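You operate a simulated robot arm through the tools that you are given. There is no shell and no other tool. Be economical: measure what you need, move in short steps, check, and stop when the job is done.

The job below is to be done with a simulated robot arm. You get a single attempt, and the scene is never put back.

JOB
Pump the ball up into the green band and shut the valve.
Fine: nozzle arm down for pumping and up again at the end. Where these are worked on the way, their far stop is far enough and under half their travel is too little: blue nozzle arm.

It is judged by the outcome, as a careful person would: the job done as asked, and still so three seconds after it is handed in. It fails if anything else is knocked over, pushed out of place, dropped, spilled or broken.

ROBOT AND FRAMES
A 6-joint arm with a two-finger parallel gripper, fixed in place. Base frame: the origin is at the foot of the arm, x ahead of it, y to its left, z up; the work surface is at about z = 75.2. Lengths are in cm, angles in rad, forces in N, time in s.
With the tool pointing down near the work surface it reaches from about 20 to 64 cm from the base axis. Its first joint turns from -1.152 to 1.152 rad. Payload 2.7 kg.
Tool frame: the origin (TCP) lies between the finger pads and is the grasp point; the fingertips stand 2.3 cm ahead of it; z points along the fingers, y is the line along which they close. Largest opening 9.4 cm; finger width 3.8, thickness 1; the body of the gripper, 5.4 by 9.6 cm, starts 3.9 cm behind the TCP.
Orientation is that of the tool frame in the base frame, as a unit quaternion [w, x, y, z]. With the fingers straight down and closing along the base's y, the tool's x points along the base's -x, its y along +y and its z along -z.

CONTROLS
- The arm moves only by the tool apply_moves. Its argument "targets" is one flat list of numbers, 6 for each row, row after row: the shift along the tool's x, y, z in units of 200 mm (1.0 is 200 mm), then the turn, a rotation vector about the tool's x, y, z in units of 45 degrees (1.0 is 45 degrees). In form: [dx, dy, dz, wx, wy, wz, dx, dy, dz, wx, wy, wz, ...]. A call has 1 to 8 rows; each row is the pose to reach, as a shift and turn from the pose commanded when the call began, along the tool's axes at that moment. "claw" is the finger opening in cm, from 0 to 9.4, set as the call begins (left out, the last holds). A call with a number of a shift or a turn outside -1 to 1 is refused whole. A row lasts 0.2 s, in which the tool goes at most 5 cm and 0.15 rad; a call with a longer step from one row to the next is refused whole, and so is a gripper value outside its range. A pose out of reach is approached as far as the arm can. The call stops where the force on the tool passes 70 N (or 10 N more than at its start, if that is more) or the arm is blocked; 0.2 s more then pass. Each finger travels about 4.5 cm/s and halts on what it meets, pressing with about 31 N; the grip force reading is that of the motor and also rises with nothing between the fingers. The clock runs only during rows and for 0.2 s after the last one: add rows that repeat a pose to give the fingers time. The reply holds the time, the measured pose of the TCP, the force on the tool along the base axes, the opening and the grip force, in the units named above and with some noise, with the torque about the TCP (base axes, N m) and any sound that the robot's microphone picked up, and new pictures: "pictures" is both (left out), scene, wrist or none.
- Cameras (640 x 400 px; columns grow to the right, rows downward): "scene" is fixed at [8.02, -43.23, 140.94]; the picture's right is [0.77, -0.64, 0.00], its down [-0.34, -0.41, -0.85] and it looks along [0.54, 0.65, -0.53] (base axes); focal length 219 px, centre (320, 200). "wrist" rides on the gripper at [8.7, 1.6, -7.5] in the tool frame; the picture's right is [-0.18, 0.98, 0.00], its down [-0.58, -0.11, -0.81] and it looks along [-0.79, -0.15, 0.59] (tool axes); focal length 243 px, centre (320, 200). There is no depth. A picture from a camera that has moved, and an enlarged one, comes with that camera's place and axes in the base frame and with its lens.
- enlarge(camera, box): a new picture of the part [left, top, right, bottom] of that camera's present view, enlarged. It takes no simulated time.
- finish_job(): hands the job in; it is judged then, once.

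Work in short steps. Places have to be worked out from the pictures, the camera data and where the tool is seen: move nearer, look again, correct. Check each grasp and each placing, and mend what went wrong. You have 120 turns and 200 pictures in all, those below and enlarged ones among them. Open the gripper and draw the arm clear of the work before you hand the job in, unless the task says otherwise; then end with one line.

The tools are called after ">>>" as name(argument=value, ...) on one line, values as JSON. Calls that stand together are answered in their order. apply_moves: Moves the arm, as the interface text tells. Its arguments: {"type":"object","properties":{"targets":{"type":"array"},"claw":{"type":"number"},"pictures":{"type":"string","enum":["both","scene","wrist","none"]}},"required":["targets"]} The other tools are called the same way: enlarge (camera, box) takes an enlarged picture of a part of a camera's view; finish_job () hands the job in.

At the start:

```text
time: 0.0
tool_pos: [41.65, -7.76, 123.61]
ee_rot: [0.002, -0.001, 1.0, 0.0]
ft_force: [0.2, -0.4, -0.1]
torque: [-0.03, 0.01, -0.01]
finger_gap: 9.39
finger_force: 0.0
```

scene: 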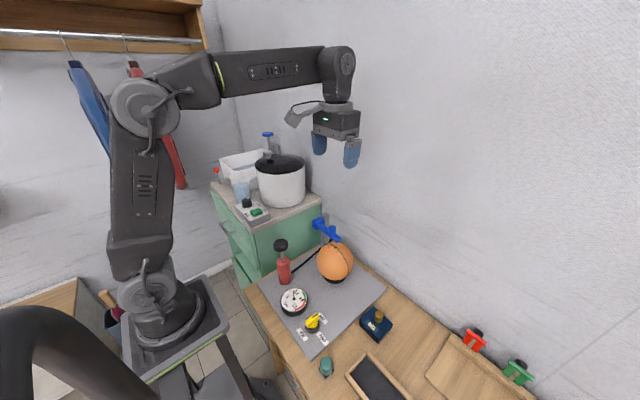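
wrist: 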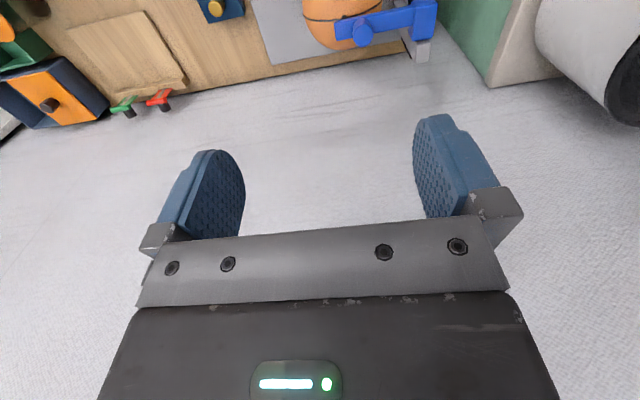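

I'll take a close look at the pump apparatus in the scene camera first.

>>> enlarge(camera="scene", box=[240, 200, 400, 360])

>>> enlarge(camera="scene", box=[270, 280, 350, 350])

```text
2.50 times, centred on (320, 280) of scene
camera zoom: at [8.02, -43.23, 140.94], right [0.77, -0.64, 0.0], down [-0.34, -0.41, -0.85], along [0.54, 0.65, -0.53], focal length 547 px, centre (320, 0)
```

zoom: 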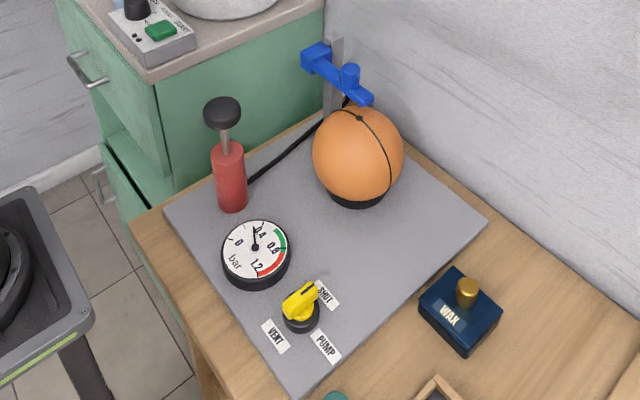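

```text
5.71 times, centred on (310, 315) of scene
camera zoom: at [8.02, -43.23, 140.94], right [0.77, -0.64, 0.0], down [-0.34, -0.41, -0.85], along [0.54, 0.65, -0.53], focal length 1250 px, centre (377, -457)
```

zoom: 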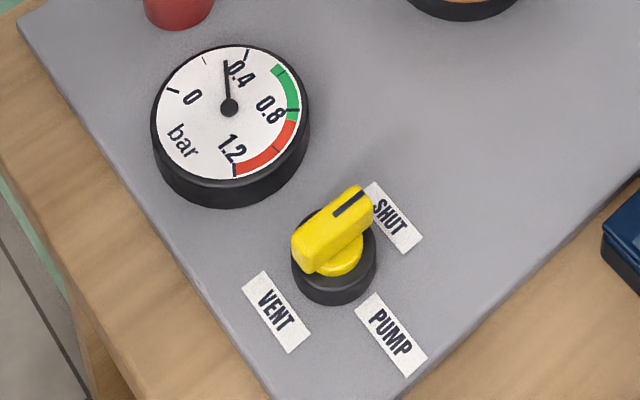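

The valve is at SHUT now; it sits near (28,-16), with PUMP toward -y. I need a better view of the blue arm and gauge.

>>> enlarge(camera="scene", box=[300, 205, 364, 285])

>>> enlarge(camera="wrist", box=[260, 0, 480, 100])

```text
5.00 times, centred on (332, 245) of scene
camera zoom: at [8.02, -43.23, 140.94], right [0.77, -0.64, 0.0], down [-0.34, -0.41, -0.85], along [0.54, 0.65, -0.53], focal length 1094 px, centre (260, -25)
```

zoom: 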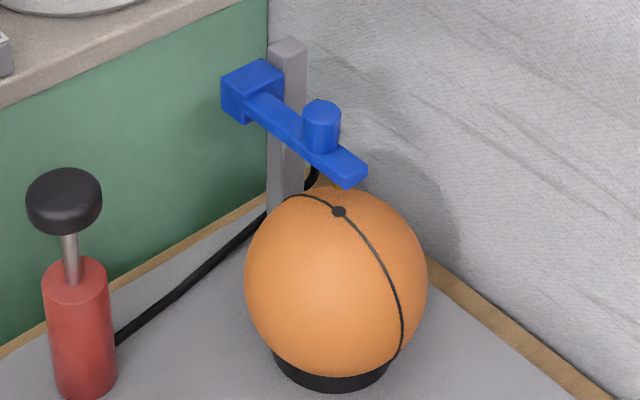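

```text
2.91 times, centred on (370, 50) of wrist
camera zoom: at [33.07, -6.0, 131.0], right [0.18, 0.98, 0.0], down [0.58, -0.11, 0.81], along [0.79, -0.15, -0.59], focal length 706 px, centre (174, 636)
```

zoom: 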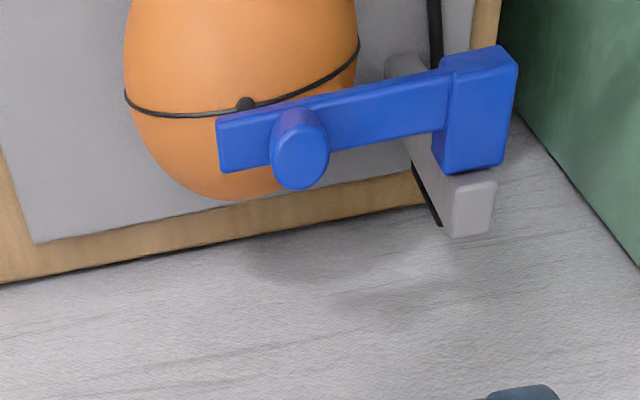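

Triangulating, the blue arm's peg top is near (46.5,-3,96), the ball's valve near (46,-5,89), and the pump knob near (30.5,3,93). I'll move lower for a closer view of the blue arm.

>>> apply_moves(targets=[0.02, 0.06, 0.22, 0, 0, 0, 0.04, 0.12, 0.44, 0, 0, 0, 0.06, 0.18, 0.66, 0, 0, 0, 0.08, 0.24, 0.86, 0, 0, 0])

```text
time: 1.0
tool_pos: [39.92, -2.75, 106.37]
ee_rot: [0.002, 0.0, 1.0, 0.0]
ft_force: [0.0, 0.4, -0.4]
torque: [-0.01, -0.05, 0.01]
finger_gap: 9.39
finger_force: 0.1
camera wrist: at [31.34, -1.07, 113.81], right [0.18, 0.98, 0.0], down [0.58, -0.11, 0.81], along [0.79, -0.15, -0.59], focal length 243 px, centre (320, 200)
```

scene: 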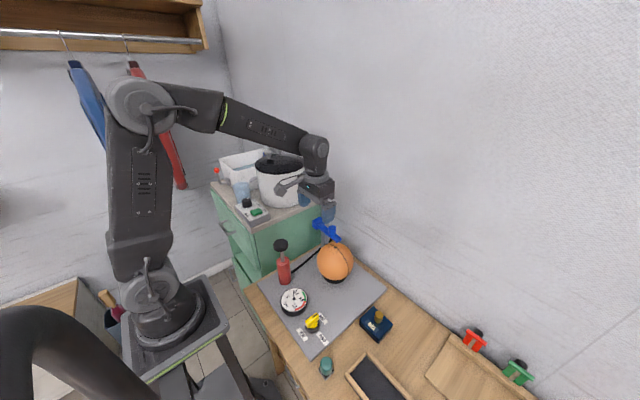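
wrist: 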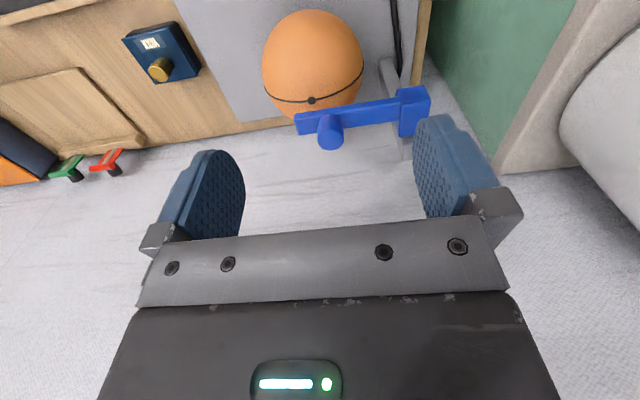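

>>> enlarge(camera="wrist", box=[250, 40, 450, 165])

```text
3.20 times, centred on (350, 102) of wrist
camera zoom: at [31.34, -1.07, 113.81], right [0.18, 0.98, 0.0], down [0.58, -0.11, 0.81], along [0.79, -0.15, -0.59], focal length 776 px, centre (224, 512)
```

zoom: 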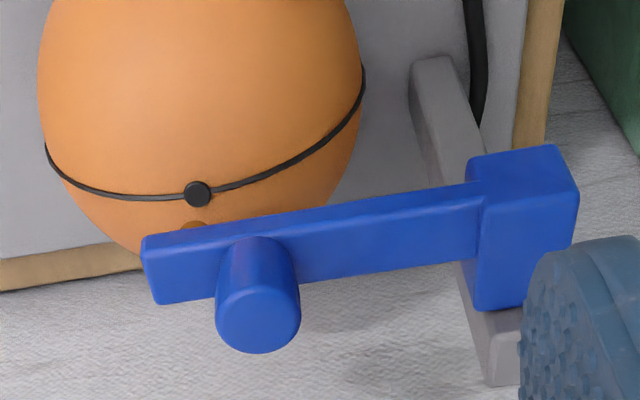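

The arm looks like a slider on the grey post, with a peg to grip. I'll go over the peg with the fingers half open.

>>> apply_moves(targets=[-0.12, 0, 0.08, 0, 0, 0, -0.24, 0, 0.16, 0, 0, 0, -0.324, -0.005, 0.27, 0, 0, 0, -0.324, -0.005, 0.27, 0, 0, 0, -0.324, -0.005, 0.27, 0, 0, 0], claw=5)

>>> enlarge(camera="scene", box=[290, 170, 370, 250])

```text
time: 2.2
tool_pos: [46.48, -2.95, 100.96]
ee_rot: [0.0, 0.0, 1.0, 0.0]
ft_force: [-0.1, 0.0, -0.1]
torque: [-0.03, 0.03, 0.02]
finger_gap: 5.01
finger_force: 0.1
camera wrist: at [37.97, -1.22, 108.39], right [0.18, 0.98, 0.0], down [0.58, -0.11, 0.81], along [0.79, -0.15, -0.59], focal length 243 px, centre (320, 200)
```

scene: 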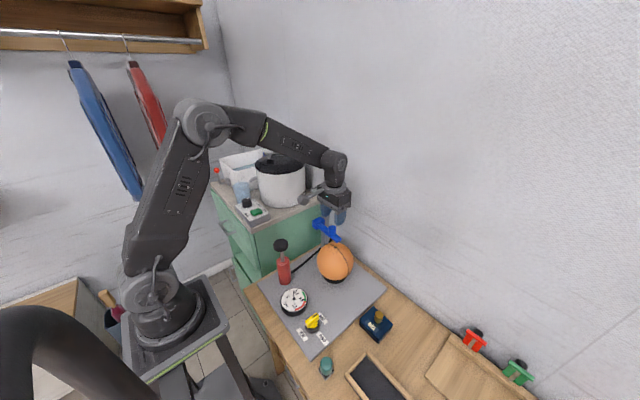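
wrist: 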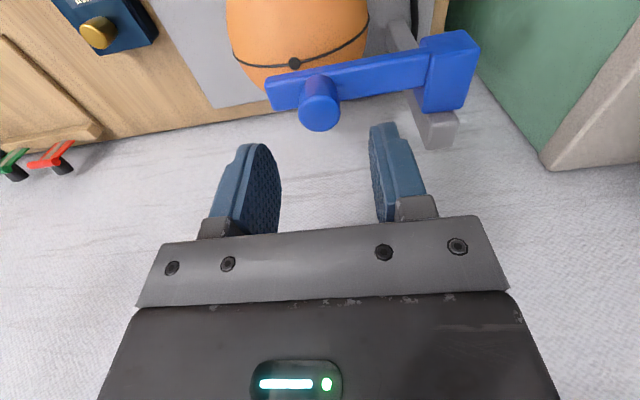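

```text
5.00 times, centred on (330, 210) of scene
camera zoom: at [8.02, -43.23, 140.94], right [0.77, -0.64, 0.0], down [-0.34, -0.41, -0.85], along [0.54, 0.65, -0.53], focal length 1094 px, centre (270, 150)
```

zoom: 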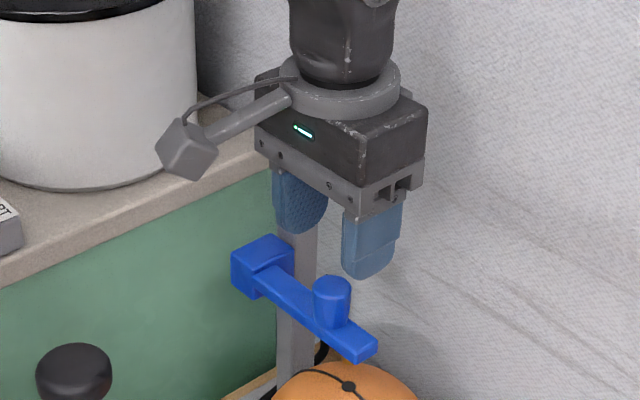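

Peg is centred under the fingers. Descend onto it and close.

>>> apply_moves(targets=[0.005, 0.003, 0.12, 0, 0, 0, 0.005, 0.003, 0.225, 0, 0, 0], pictures="none")

>>> apply_moves(targets=[0, 0, 0, 0, 0, 0, 0, 0, 0, 0, 0, 0, 0, 0, 0, 0, 0, 0, 0, 0, 0, 0, 0, 0], claw=0.5)

>>> enlarge(camera="scene", box=[290, 180, 370, 260])

```text
time: 2.8
tool_pos: [46.58, -3.04, 96.38]
ee_rot: [0.001, 0.0, 1.0, 0.0]
ft_force: [-0.2, -0.1, -0.1]
torque: [-0.02, 0.0, 0.01]
finger_gap: 5.01
finger_force: 0.1
```

```text
time: 3.8
tool_pos: [46.56, -2.8, 96.41]
ee_rot: [0.001, 0.0, 1.0, -0.001]
ft_force: [0.2, -3.4, -1.4]
torque: [-0.02, -0.11, -0.01]
finger_gap: 2.5
finger_force: 44.7
camera wrist: at [38.0, -1.26, 103.84], right [0.18, 0.98, 0.0], down [0.58, -0.11, 0.81], along [0.79, -0.15, -0.59], focal length 243 px, centre (320, 200)
```

scene: 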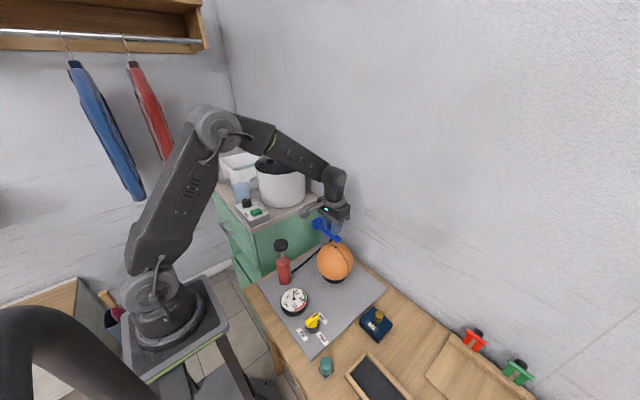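
wrist: 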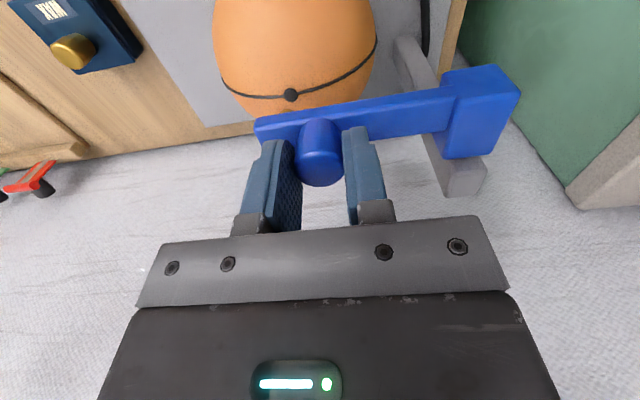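

```text
5.00 times, centred on (330, 220) of scene
camera zoom: at [8.03, -43.24, 140.94], right [0.77, -0.64, 0.0], down [-0.34, -0.41, -0.85], along [0.54, 0.65, -0.53], focal length 1094 px, centre (270, 100)
```

zoom: 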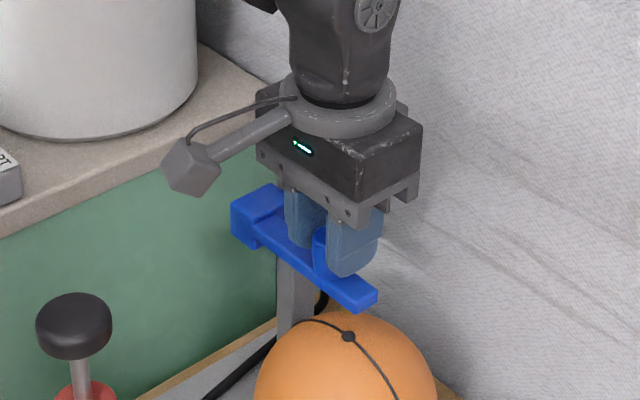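

Peg is gripped (2.5 cm). Now try moving down 1.5 cm gently and read the force.

>>> apply_moves(targets=[0, 0, 0.025, 0, 0, 0, 0, 0, 0.05, 0, 0, 0, 0, 0, 0.075, 0, 0, 0], pictures="wrist")

>>> enlarge(camera="scene", box=[290, 190, 370, 270])

```text
time: 4.6
tool_pos: [46.64, -2.96, 94.82]
ee_rot: [0.002, -0.001, 1.0, 0.0]
ft_force: [5.0, -4.0, -0.3]
torque: [-0.07, 0.19, 0.01]
finger_gap: 2.5
finger_force: 45.0
camera wrist: at [37.99, -1.27, 102.38], right [0.18, 0.98, 0.0], down [0.58, -0.11, 0.81], along [0.79, -0.15, -0.59], focal length 243 px, centre (320, 200)
```

wrist: 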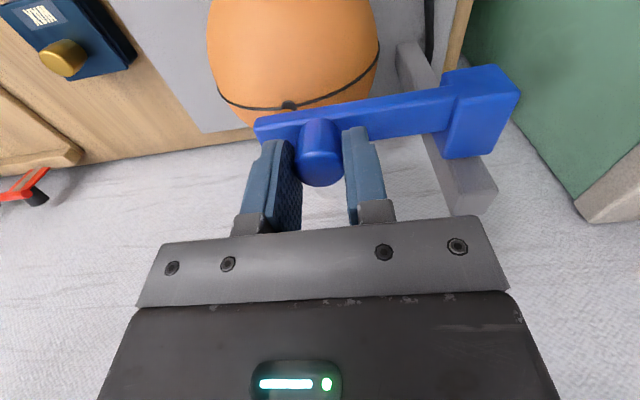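

```text
5.00 times, centred on (330, 230) of scene
camera zoom: at [8.04, -43.24, 140.93], right [0.77, -0.64, 0.0], down [-0.34, -0.41, -0.85], along [0.54, 0.65, -0.53], focal length 1094 px, centre (270, 50)
```

zoom: 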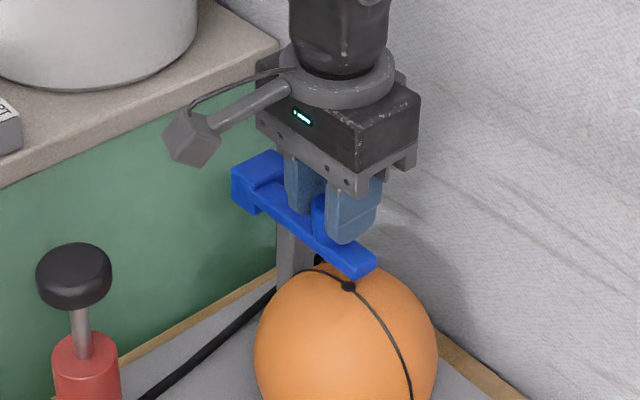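

It is a slider and moves freely. Continue down in small steps.

>>> apply_moves(targets=[0, 0, 0.025, 0, 0, 0, 0, 0, 0.05, 0, 0, 0, 0, 0, 0.07, 0, 0, 0], pictures="wrist")

>>> enlarge(camera="scene", box=[290, 190, 370, 270])

```text
time: 5.4
tool_pos: [46.54, -3.0, 94.14]
ee_rot: [0.005, -0.001, 1.0, -0.002]
ft_force: [-13.7, 0.7, 52.3]
torque: [0.35, 0.98, -0.09]
finger_gap: 2.48
finger_force: 45.3
camera wrist: at [37.93, -1.26, 101.42], right [0.18, 0.98, 0.0], down [0.57, -0.11, 0.81], along [0.8, -0.15, -0.58], focal length 243 px, centre (320, 200)
```

wrist: 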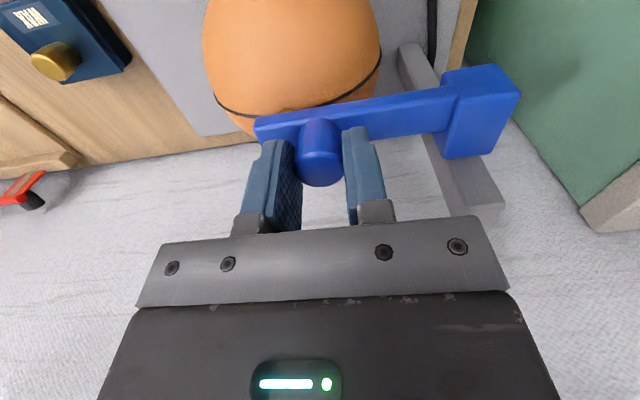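

```text
5.00 times, centred on (330, 230) of scene
camera zoom: at [7.91, -43.23, 140.95], right [0.77, -0.64, 0.0], down [-0.34, -0.41, -0.85], along [0.54, 0.65, -0.53], focal length 1094 px, centre (270, 50)
```

zoom: 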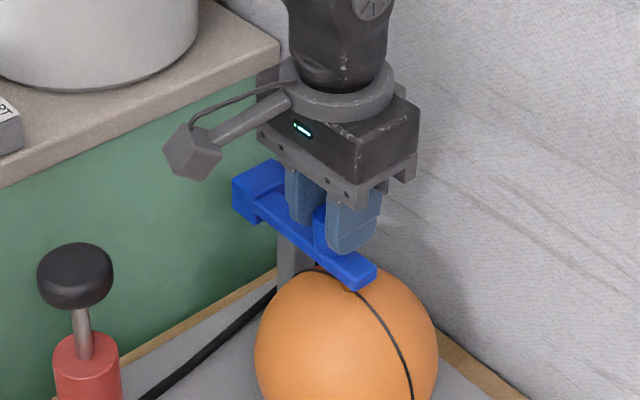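

Reached a firm stop (~2.4 cm lower, 52 N) with the nozzle on the ball valve. Relieve the pressing and open the fingers, then check it stays.

>>> apply_moves(targets=[0, 0, -0.027, 0, 0, 0], pictures="none")

>>> apply_moves(targets=[0, 0, 0, 0, 0, 0, 0, 0, 0, 0, 0, 0, 0, 0, 0, 0, 0, 0], claw=5, pictures="none")

>>> apply_moves(targets=[0, 0, -0.2, 0, 0, 0, 0, 0, -0.35, 0, 0, 0], pictures="wrist")

>>> enlarge(camera="scene", box=[290, 200, 370, 280])

>>> enlarge(camera="scene", box=[270, 280, 350, 350])

```text
time: 5.8
tool_pos: [46.5, -2.95, 94.11]
ee_rot: [0.004, -0.001, 1.0, 0.0]
ft_force: [-0.8, -0.5, 20.7]
torque: [0.33, -1.29, 0.15]
finger_gap: 2.51
finger_force: 45.2
```

```text
time: 6.6
tool_pos: [46.42, -3.07, 94.0]
ee_rot: [0.0, 0.001, 1.0, 0.0]
ft_force: [1.0, 0.8, -0.6]
torque: [-0.02, 0.02, -0.02]
finger_gap: 5.01
finger_force: 0.1
```

```text
time: 7.2
tool_pos: [46.51, -3.01, 101.05]
ee_rot: [0.001, 0.0, 1.0, 0.0]
ft_force: [0.3, 0.1, 0.0]
torque: [-0.02, -0.04, 0.0]
finger_gap: 4.99
finger_force: 0.1
camera wrist: at [37.89, -1.15, 108.52], right [0.18, 0.98, 0.0], down [0.58, -0.11, 0.81], along [0.79, -0.15, -0.59], focal length 243 px, centre (320, 200)
```

wrist: 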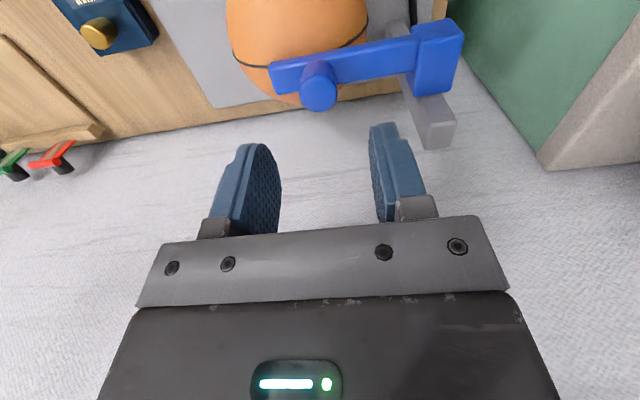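

```text
5.00 times, centred on (330, 240) of scene
camera zoom: at [8.02, -43.23, 140.94], right [0.77, -0.64, 0.0], down [-0.34, -0.41, -0.85], along [0.54, 0.65, -0.53], focal length 1094 px, centre (270, 0)
```

zoom: 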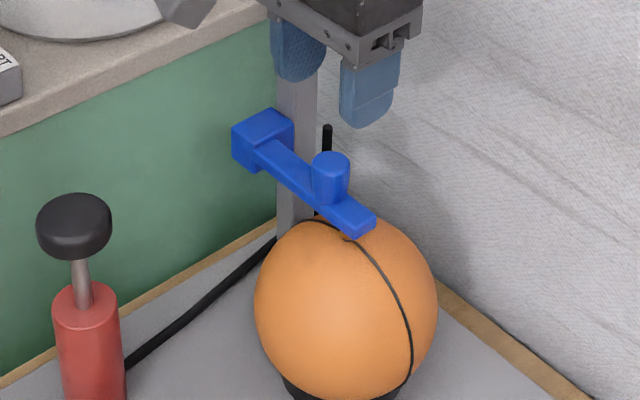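

```text
5.71 times, centred on (310, 315) of scene
camera zoom: at [8.02, -43.23, 140.94], right [0.77, -0.64, 0.0], down [-0.34, -0.41, -0.85], along [0.54, 0.65, -0.53], focal length 1250 px, centre (377, -457)
```

zoom: 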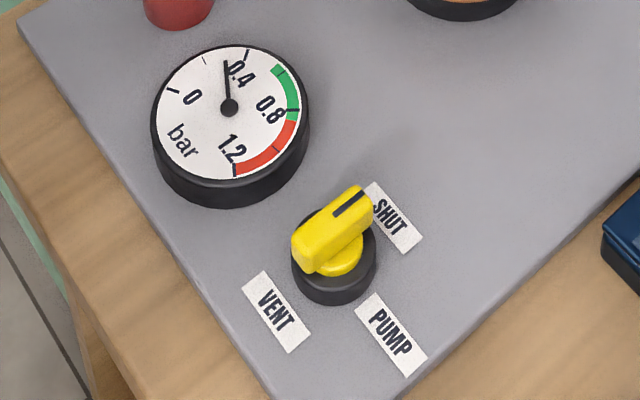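

Nozzle stays down; gauge about 0.35 bar, valve still SHUT. Now go toward the valve and look at it with the wrist camera.

>>> apply_moves(targets=[0.17, -0.11, 0, 0, 0, 0, 0.34, -0.22, 0, 0, 0, 0, 0.51, -0.33, 0, 0, 0, 0, 0.68, -0.44, 0, 0, 0, 0, 0.85, -0.55, 0, 0, 0, 0, 1.0, -0.65, 0.1, 0, 0, 0, 1.0, -0.65, 0.25, 0, 0, 0], pictures="wrist")

>>> enlarge(camera="wrist", box=[220, 0, 420, 125])

```text
time: 8.8
tool_pos: [26.45, -16.15, 96.12]
ee_rot: [0.001, -0.001, 1.0, -0.001]
ft_force: [0.4, 0.0, 0.3]
torque: [0.02, 0.01, 0.01]
finger_gap: 4.98
finger_force: 0.1
camera wrist: at [17.91, -14.45, 103.56], right [0.18, 0.98, 0.0], down [0.58, -0.11, 0.81], along [0.79, -0.15, -0.59], focal length 243 px, centre (320, 200)
```

wrist: 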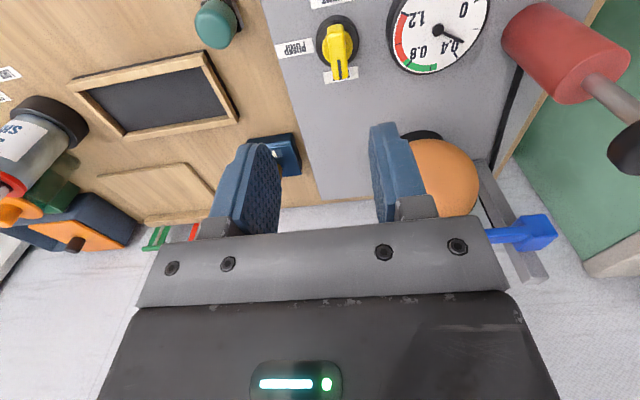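

```text
3.20 times, centred on (320, 62) of wrist
camera zoom: at [17.91, -14.45, 103.56], right [0.18, 0.98, 0.0], down [0.58, -0.11, 0.81], along [0.79, -0.15, -0.59], focal length 776 px, centre (320, 640)
```

zoom: 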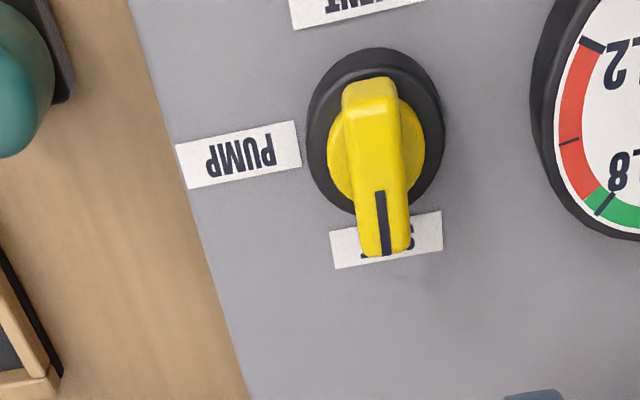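

Triangulation: handle centre about (28.7,-14.7), top near z=78.4, along x. I'll hover just above it and recheck.

>>> apply_moves(targets=[-0.06, 0.04, 0.2, 0, 0, 0, -0.112, 0.072, 0.4, 0, 0, 0, -0.112, 0.072, 0.6, 0, 0, 0], pictures="wrist")

>>> enlarge(camera="scene", box=[270, 280, 350, 350])

```text
time: 9.6
tool_pos: [28.77, -14.63, 84.03]
ee_rot: [0.002, -0.001, 1.0, -0.001]
ft_force: [0.8, -0.8, -0.3]
torque: [-0.01, 0.04, 0.0]
finger_gap: 4.99
finger_force: 0.0
camera wrist: at [20.17, -12.86, 91.57], right [0.18, 0.98, 0.0], down [0.58, -0.11, 0.81], along [0.79, -0.15, -0.59], focal length 243 px, centre (320, 200)
```

wrist: 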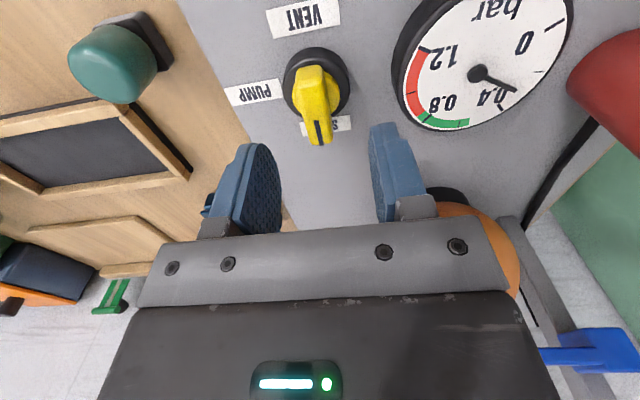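

```text
5.71 times, centred on (310, 315) of scene
camera zoom: at [8.02, -43.23, 140.94], right [0.77, -0.64, 0.0], down [-0.34, -0.41, -0.85], along [0.54, 0.65, -0.53], focal length 1250 px, centre (377, -457)
```

zoom: 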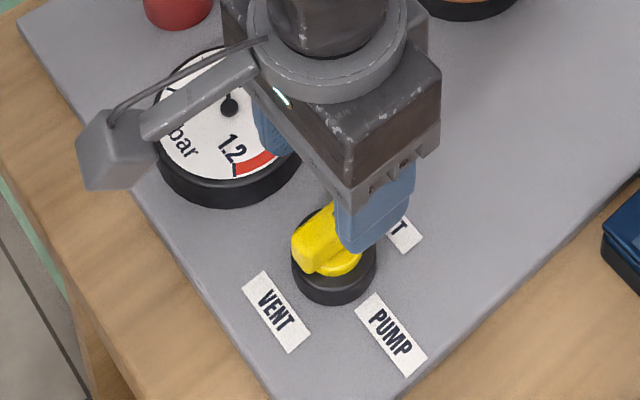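

Alignment confirmed. Descend so the fingertips straddle the handle.

>>> apply_moves(targets=[0, -0.003, 0.1, 0, 0, 0, 0, -0.003, 0.17, 0, 0, 0, 0, -0.003, 0.22, 0, 0, 0], pictures="wrist")

>>> enlarge(camera="wrist", box=[220, 60, 420, 220])

>>> enlarge(camera="scene", box=[290, 290, 350, 350])

```text
time: 10.4
tool_pos: [28.79, -14.51, 79.73]
ee_rot: [0.001, 0.0, 1.0, -0.001]
ft_force: [0.5, 0.2, -0.4]
torque: [-0.03, 0.01, 0.02]
finger_gap: 4.99
finger_force: 0.0
camera wrist: at [20.23, -12.84, 87.18], right [0.18, 0.98, 0.0], down [0.58, -0.11, 0.81], along [0.79, -0.15, -0.59], focal length 243 px, centre (320, 200)
```

wrist: 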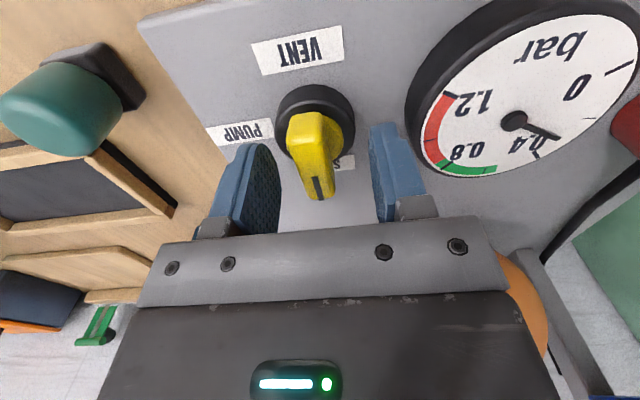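

```text
2.50 times, centred on (320, 140) of wrist
camera zoom: at [20.23, -12.84, 87.18], right [0.18, 0.98, 0.0], down [0.58, -0.11, 0.81], along [0.79, -0.15, -0.59], focal length 606 px, centre (320, 350)
```

zoom: 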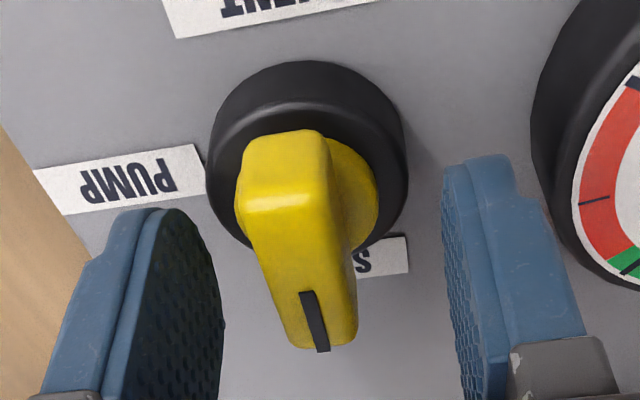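

```text
6.67 times, centred on (320, 320) of scene
camera zoom: at [8.02, -43.23, 140.94], right [0.77, -0.64, 0.0], down [-0.34, -0.41, -0.85], along [0.54, 0.65, -0.53], focal length 1458 px, centre (320, -600)
```

zoom: 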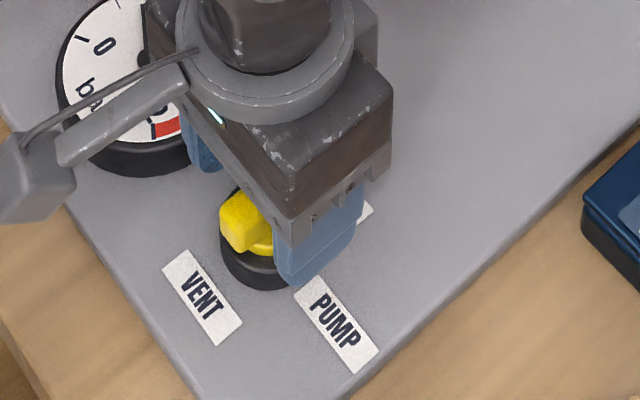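

Handle lies between the fingers, fingertips clear of the base. Shift a touch in -y and close.

>>> apply_moves(targets=[0, -0.012, 0.005, 0, 0, 0, 0, -0.012, 0.005, 0, 0, 0, 0, -0.012, 0.005, 0, 0, 0, 0, -0.012, 0.005, 0, 0, 0], claw=0.8, pictures="wrist")

```text
time: 11.4
tool_pos: [28.78, -14.83, 79.6]
ee_rot: [0.0, -0.001, 1.0, -0.001]
ft_force: [3.1, 10.2, 1.3]
torque: [0.26, -0.26, -0.06]
finger_gap: 1.59
finger_force: 44.8
camera wrist: at [20.21, -13.07, 87.04], right [0.18, 0.98, 0.0], down [0.58, -0.11, 0.81], along [0.79, -0.15, -0.59], focal length 243 px, centre (320, 200)
```

wrist: 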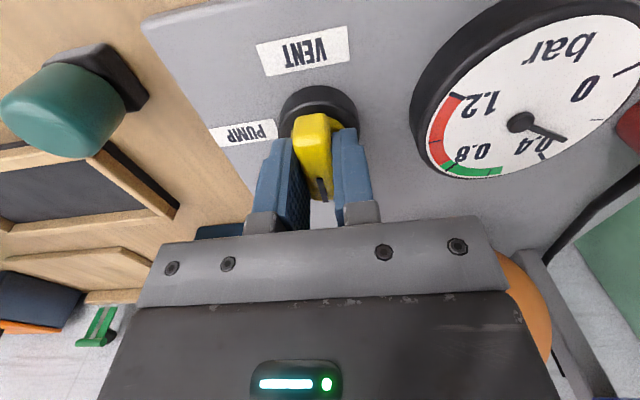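

Gripped (1.6 cm). Turn clockwise 45° first.

>>> apply_moves(targets=[0.005, 0.005, 0, 0, 0, 0.167, 0.005, 0.005, 0, 0, 0, 0.333, 0.005, 0.005, 0, 0, 0, 0.5, 0.005, 0.005, 0, 0, 0, 0.667, 0.005, 0.005, 0, 0, 0, 0.833, 0.005, 0.005, 0, 0, 0, 1.0], pictures="wrist")

```text
time: 12.8
tool_pos: [28.75, -15.05, 79.64]
ee_rot: [0.002, 0.384, 0.923, 0.0]
ft_force: [-2.2, -39.1, -12.2]
torque: [-1.18, -0.45, 0.08]
finger_gap: 1.58
finger_force: 44.9
camera wrist: at [23.8, -7.6, 87.04], right [0.83, 0.56, 0.0], down [0.33, -0.49, 0.81], along [0.46, -0.67, -0.59], focal length 243 px, centre (320, 200)
```

wrist: 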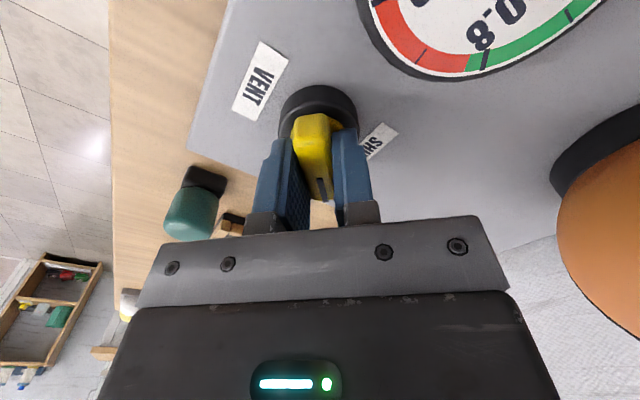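

Turning works; a 39 N side load shows my centre is slightly off toward +y. Correct it and continue halfway.

>>> apply_moves(targets=[-0.008, -0.012, 0, 0, 0, 0, -0.008, -0.012, 0, 0, 0, 0.167, -0.008, -0.012, 0, 0, 0, 0.333, -0.008, -0.012, 0, 0, 0, 0.5], pictures="none")

```text
time: 13.8
tool_pos: [28.7, -14.99, 79.61]
ee_rot: [0.001, 0.556, 0.831, 0.001]
ft_force: [8.0, 12.2, 8.3]
torque: [-0.44, -0.3, -0.03]
finger_gap: 1.6
finger_force: 45.4
```

Load is low now; finish the remaining 22.5°.

>>> apply_moves(targets=[0, 0, 0, 0, 0, 0.167, 0, 0, 0, 0, 0, 0.333, 0, 0, 0, 0, 0, 0.5], pictures="both")

>>> enlarge(camera="wrist", box=[220, 60, 420, 220])

```text
time: 14.6
tool_pos: [28.42, -15.12, 79.54]
ee_rot: [0.0, 0.708, 0.706, 0.001]
ft_force: [-4.0, 12.3, 27.1]
torque: [-0.07, -0.06, -0.01]
finger_gap: 1.58
finger_force: 45.2
camera wrist: at [30.23, -6.33, 87.07], right [0.98, -0.19, 0.0], down [-0.11, -0.58, 0.81], along [-0.15, -0.79, -0.59], focal length 243 px, centre (320, 200)
```

scene: 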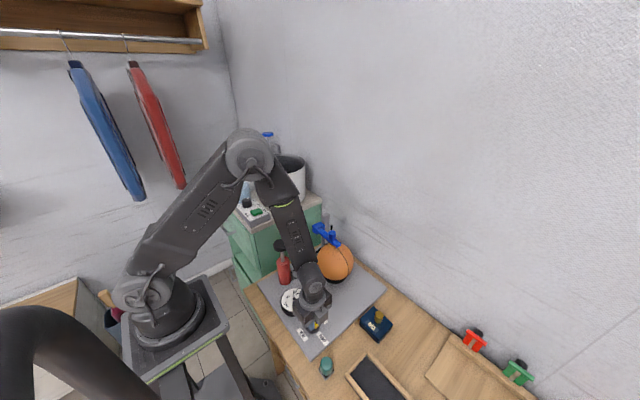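
wrist: 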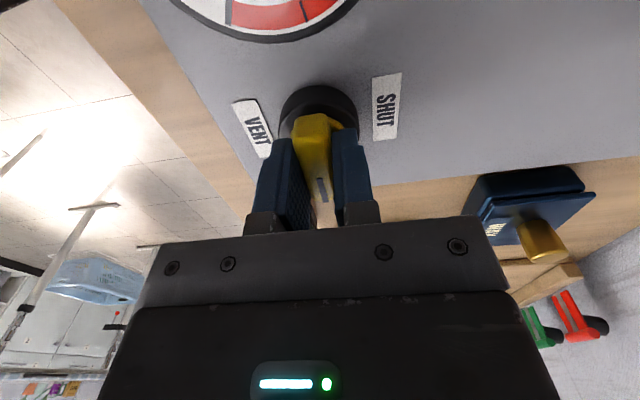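

```text
2.50 times, centred on (320, 140) of wrist
camera zoom: at [30.23, -6.33, 87.07], right [0.98, -0.19, 0.0], down [-0.11, -0.58, 0.81], along [-0.15, -0.79, -0.59], focal length 606 px, centre (320, 350)
```

zoom: 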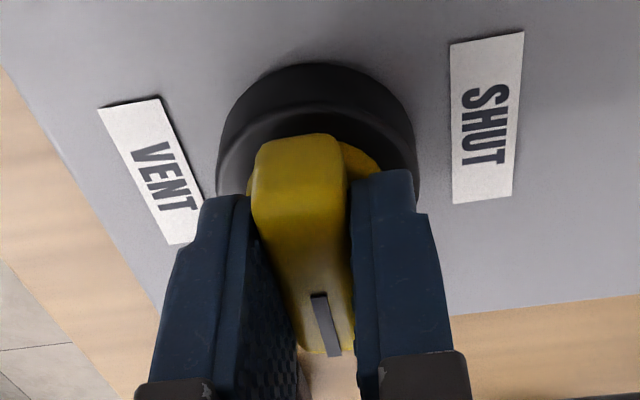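

Valve is turned 90° to PUMP. Open, lift, and check.

>>> apply_moves(targets=[0, 0, 0, 0, 0, 0, 0, 0, 0, 0, 0, 0, 0, 0, 0, 0, 0, 0, 0, 0, 0, 0, 0, 0], claw=5, pictures="none")

>>> apply_moves(targets=[0, 0, -0.2, 0, 0, 0, 0, 0, -0.4, 0, 0, 0, 0, 0, -0.6, 0, 0, 0, 0, 0, -0.8, 0, 0, 0, 0, 0, -1.0, 0, 0, 0], pictures="wrist")

>>> enlarge(camera="wrist", box=[220, 0, 420, 160])

```text
time: 15.6
tool_pos: [28.56, -15.23, 79.57]
ee_rot: [0.0, 0.707, 0.708, 0.001]
ft_force: [0.8, -0.1, 0.7]
torque: [0.0, 0.03, 0.0]
finger_gap: 5.01
finger_force: 0.1
```

```text
time: 16.8
tool_pos: [28.66, -15.06, 99.24]
ee_rot: [0.001, 0.707, 0.707, 0.0]
ft_force: [0.4, -0.5, 0.7]
torque: [-0.02, 0.01, -0.01]
finger_gap: 4.99
finger_force: 0.0
camera wrist: at [30.34, -6.29, 106.81], right [0.98, -0.18, 0.0], down [-0.11, -0.58, 0.81], along [-0.15, -0.79, -0.59], focal length 243 px, centre (320, 200)
```

wrist: 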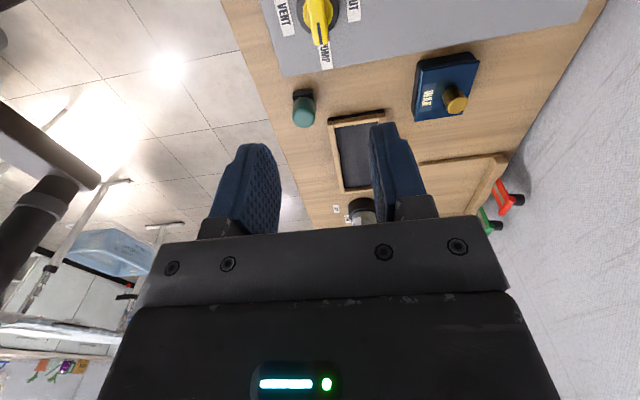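

```text
2.50 times, centred on (320, 80) of wrist
camera zoom: at [30.34, -6.29, 106.81], right [0.98, -0.18, 0.0], down [-0.11, -0.58, 0.81], along [-0.15, -0.79, -0.59], focal length 606 px, centre (320, 500)
```

zoom: 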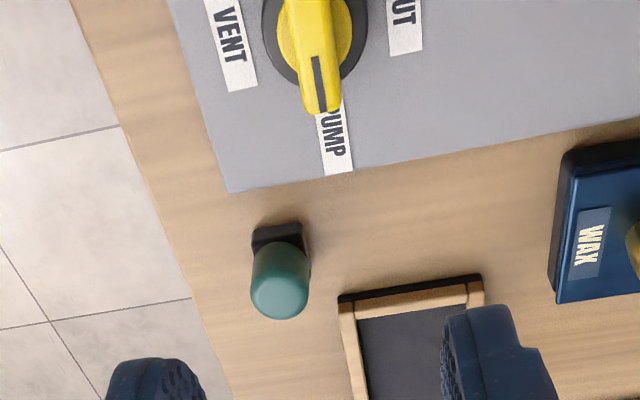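

Valve reads PUMP. Now turn the wrist back and move over the pump.

>>> apply_moves(targets=[0.15, 0.01, -0.08, 0, 0, -0.167, 0.3, 0.02, -0.16, 0, 0, -0.333, 0.45, 0.03, -0.28, 0, 0, -0.5, 0.6, 0.04, -0.28, 0, 0, -0.667, 0.75, 0.05, -0.28, 0, 0, -0.833, 0.9, 0.06, -0.28, 0, 0, -1.0], pictures="none")

>>> apply_moves(targets=[0, 0, 0, 0, 0, -0.167, 0, 0, 0, 0, 0, -0.333, 0, 0, 0, 0, 0, -0.5, 0, 0, 0, 0, 0, -0.667, 0, 0, 0, 0, 0, -0.833, 0, 0, 0, 0, 0, -1.0], pictures="wrist")

>>> enlarge(camera="scene", box=[240, 200, 360, 320])

```text
time: 18.2
tool_pos: [29.75, 3.07, 104.96]
ee_rot: [0.001, 0.381, 0.925, -0.001]
ft_force: [0.5, -0.1, 0.2]
torque: [-0.05, -0.02, 0.01]
finger_gap: 5.02
finger_force: 0.1
```

```text
time: 19.6
tool_pos: [29.62, 3.03, 105.06]
ee_rot: [0.001, -0.002, 1.0, -0.001]
ft_force: [0.5, 0.3, -0.4]
torque: [0.02, -0.01, -0.03]
finger_gap: 5.02
finger_force: 0.1
camera wrist: at [21.12, 4.69, 112.59], right [0.18, 0.98, 0.0], down [0.58, -0.11, 0.81], along [0.79, -0.15, -0.59], focal length 243 px, centre (320, 200)
```

wrist: 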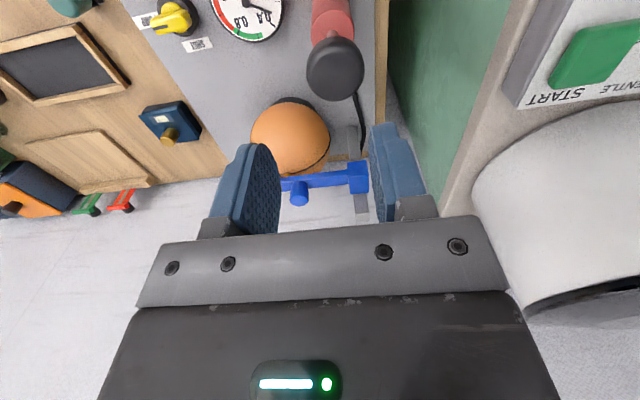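

```text
3.33 times, centred on (300, 260) of scene
camera zoom: at [8.02, -43.23, 140.94], right [0.77, -0.64, 0.0], down [-0.34, -0.41, -0.85], along [0.54, 0.65, -0.53], focal length 729 px, centre (387, 0)
```

zoom: 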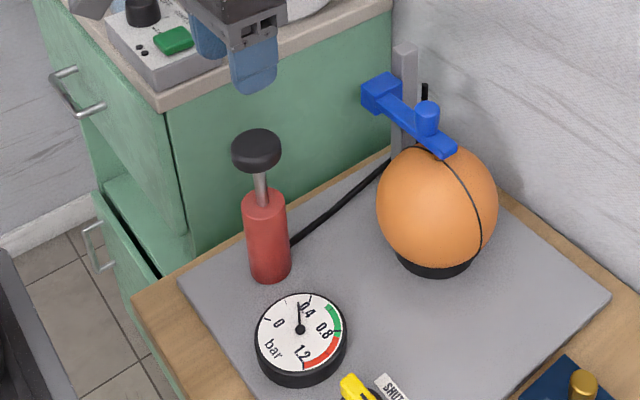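

Knob is around (31.1, 4.1, 92), ~5 cm wide. Move above it with fingers opened to 7.5 cm.

>>> apply_moves(targets=[-0.04, 0.03, 0.15, 0, 0, 0, -0.074, 0.055, 0.3, 0, 0, 0, -0.074, 0.055, 0.35, 0, 0, 0, -0.074, 0.055, 0.35, 0, 0, 0], claw=7.5, pictures="wrist")

>>> enlarge(camera="scene", box=[250, 200, 330, 280])

```text
time: 20.6
tool_pos: [31.08, 4.12, 98.1]
ee_rot: [0.001, 0.0, 1.0, -0.001]
ft_force: [-0.5, -0.1, -0.4]
torque: [-0.03, -0.03, 0.0]
finger_gap: 7.5
finger_force: 0.0
camera wrist: at [22.52, 5.72, 105.49], right [0.18, 0.98, 0.0], down [0.58, -0.11, 0.81], along [0.79, -0.15, -0.59], focal length 243 px, centre (320, 200)
```

wrist: 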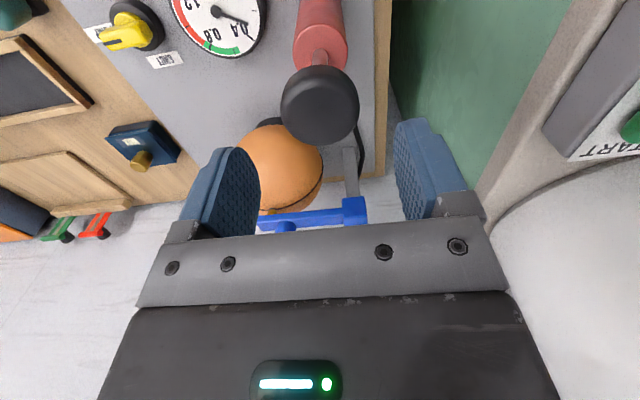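

```text
5.00 times, centred on (290, 240) of scene
camera zoom: at [8.02, -43.23, 140.94], right [0.77, -0.64, 0.0], down [-0.34, -0.41, -0.85], along [0.54, 0.65, -0.53], focal length 1094 px, centre (470, 0)
```

zoom: 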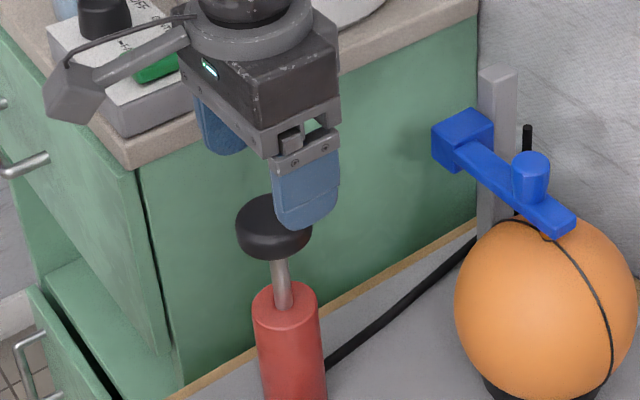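

Knob centred. Descend around it and close.

>>> apply_moves(targets=[0.015, 0.007, 0.15, 0, 0, 0, 0.015, 0.007, 0.29, 0, 0, 0], pictures="none")

>>> apply_moves(targets=[0, 0, 0, 0, 0, 0, 0, 0, 0, 0, 0, 0, 0, 0, 0, 0, 0, 0, 0, 0, 0, 0, 0, 0], claw=3.5, pictures="wrist")

>>> enlarge(camera="scene", box=[250, 210, 330, 310])

```text
time: 21.2
tool_pos: [30.94, 4.06, 92.25]
ee_rot: [0.0, 0.0, 1.0, -0.001]
ft_force: [0.0, -0.5, -0.4]
torque: [0.01, -0.02, 0.02]
finger_gap: 7.51
finger_force: 0.0
```

```text
time: 22.2
tool_pos: [30.93, 3.97, 92.33]
ee_rot: [0.002, -0.001, 1.0, -0.001]
ft_force: [1.8, -8.0, -3.5]
torque: [0.23, -0.08, 0.02]
finger_gap: 4.72
finger_force: 45.1
camera wrist: at [22.41, 5.74, 99.74], right [0.18, 0.98, 0.0], down [0.58, -0.11, 0.81], along [0.79, -0.15, -0.59], focal length 243 px, centre (320, 200)
```

wrist: 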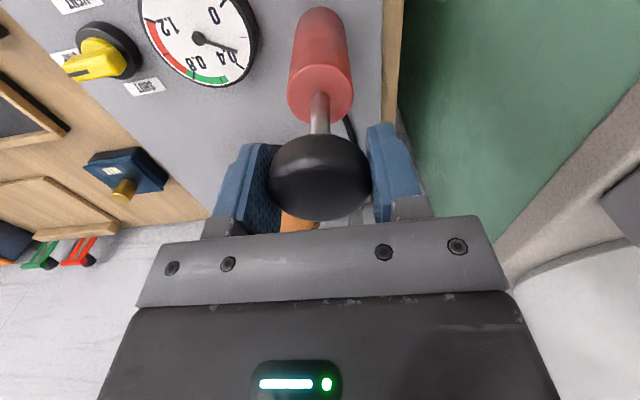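

```text
4.00 times, centred on (290, 260) of scene
camera zoom: at [8.03, -43.26, 140.93], right [0.77, -0.64, 0.0], down [-0.34, -0.41, -0.85], along [0.54, 0.65, -0.53], focal length 875 px, centre (440, -40)
```

zoom: 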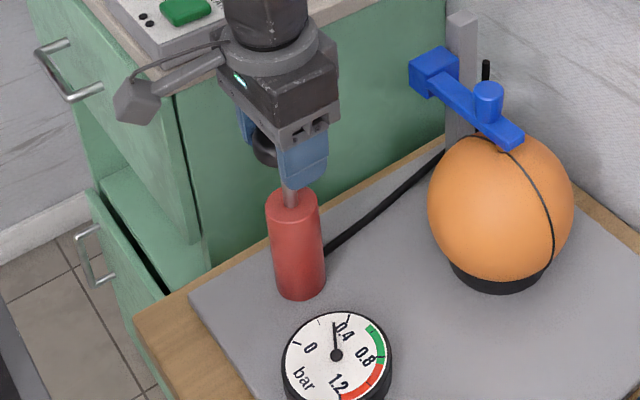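

Knob gripped (4.7 cm); the gauge is visible in both views. Push down about 2 cm.

>>> apply_moves(targets=[0, 0, 0.025, 0, 0, 0, 0, 0, 0.05, 0, 0, 0, 0, 0, 0.075, 0, 0, 0, 0, 0, 0.1, 0, 0, 0], pictures="none")

>>> enlarge(camera="scene", box=[250, 210, 330, 310])

```text
time: 23.2
tool_pos: [31.0, 4.03, 90.35]
ee_rot: [0.001, 0.0, 1.0, -0.002]
ft_force: [2.2, -38.1, 3.0]
torque: [0.05, -0.94, 0.03]
finger_gap: 4.76
finger_force: 45.2
```

```text
4.00 times, centred on (290, 260) of scene
camera zoom: at [8.02, -43.33, 140.91], right [0.77, -0.64, 0.0], down [-0.34, -0.41, -0.85], along [0.54, 0.65, -0.53], focal length 875 px, centre (440, -40)
```

zoom: 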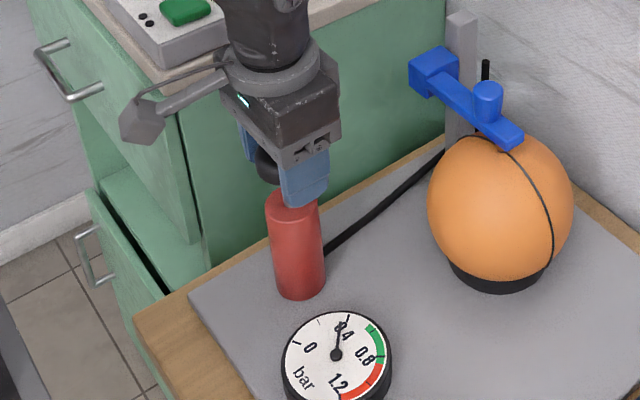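

Needle moved to ~0.4. Some side load (-38 N in y), so I shift slightly -y, then continue down.

>>> apply_moves(targets=[0, -0.012, 0, 0, 0, 0, 0, -0.012, 0.025, 0, 0, 0], pictures="none")

>>> enlarge(camera="scene", box=[250, 210, 330, 310])

```text
time: 23.8
tool_pos: [31.09, 4.01, 89.87]
ee_rot: [0.0, 0.0, 1.0, 0.0]
ft_force: [-1.4, -6.3, 5.0]
torque: [0.35, 0.59, -0.1]
finger_gap: 4.74
finger_force: 44.7
```

```text
4.00 times, centred on (290, 260) of scene
camera zoom: at [8.02, -43.25, 140.93], right [0.77, -0.64, 0.0], down [-0.34, -0.41, -0.85], along [0.54, 0.65, -0.53], focal length 875 px, centre (440, -40)
```

zoom: 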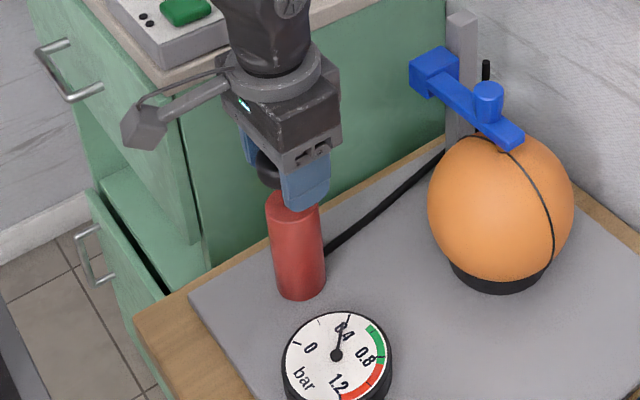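

Low loads and the needle keeps rising with the stroke. Continue down to near the stroke end.

>>> apply_moves(targets=[0, 0, 0.025, 0, 0, 0, 0, 0, 0.05, 0, 0, 0, 0, 0, 0.075, 0, 0, 0], pictures="none")

>>> enlarge(camera="scene", box=[250, 210, 330, 310])

```text
time: 24.6
tool_pos: [30.93, 4.03, 88.41]
ee_rot: [0.003, -0.001, 1.0, 0.0]
ft_force: [1.4, 13.0, 5.2]
torque: [-0.29, 1.1, -0.14]
finger_gap: 4.7
finger_force: 45.0
heard: click
```

```text
4.00 times, centred on (290, 260) of scene
camera zoom: at [8.03, -43.2, 140.95], right [0.77, -0.64, 0.0], down [-0.34, -0.41, -0.85], along [0.54, 0.65, -0.53], focal length 875 px, centre (440, -40)
```

zoom: 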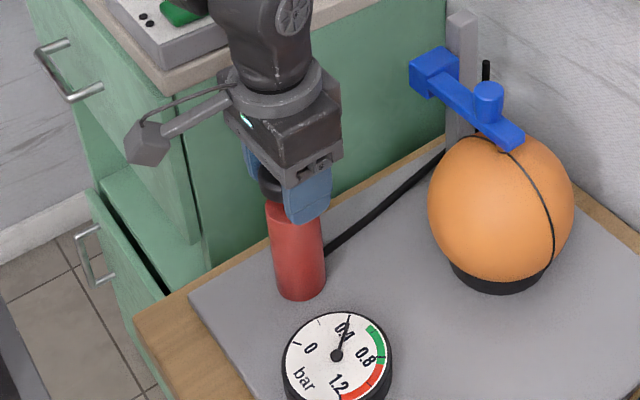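

A click at the stroke end. Read the gauge close up.

>>> enlarge(camera="scene", box=[276, 284, 312, 320])

```text
11.11 times, centred on (294, 302) of scene
camera zoom: at [8.03, -43.2, 140.95], right [0.77, -0.64, 0.0], down [-0.34, -0.41, -0.85], along [0.54, 0.65, -0.53], focal length 2431 px, centre (609, -933)
```

zoom: 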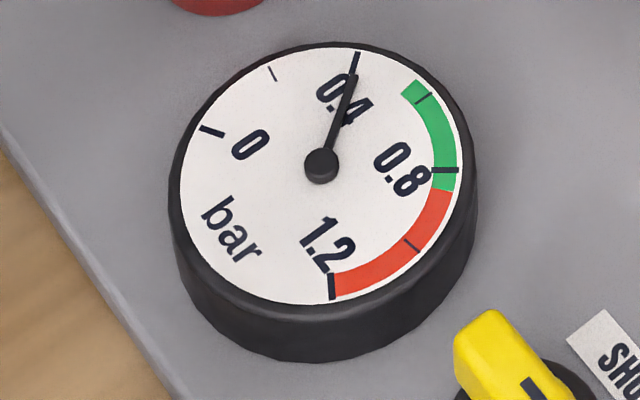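

About 0.40 bar after one stroke (from ~0.32). Pull the handle back up 3.9 cm.

>>> apply_moves(targets=[0, 0, -0.04, 0, 0, 0, 0, 0, -0.08, 0, 0, 0, 0, 0, -0.12, 0, 0, 0, 0, 0, -0.16, 0, 0, 0, 0, 0, -0.195, 0, 0, 0], pictures="none")

>>> enlarge(camera="scene", box=[250, 210, 330, 310])

```text
time: 25.8
tool_pos: [30.99, 3.95, 92.14]
ee_rot: [0.001, -0.001, 1.0, 0.0]
ft_force: [-3.0, 19.6, 0.1]
torque: [0.29, -0.46, 0.08]
finger_gap: 4.74
finger_force: 45.0
```

```text
4.00 times, centred on (290, 260) of scene
camera zoom: at [8.01, -43.18, 140.96], right [0.77, -0.64, 0.0], down [-0.34, -0.41, -0.85], along [0.54, 0.65, -0.53], focal length 875 px, centre (440, -40)
```

zoom: 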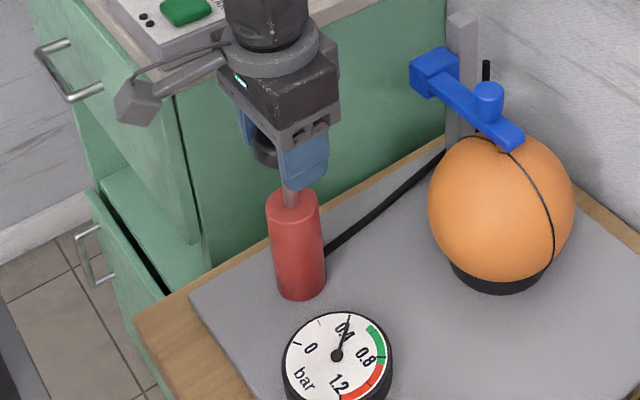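

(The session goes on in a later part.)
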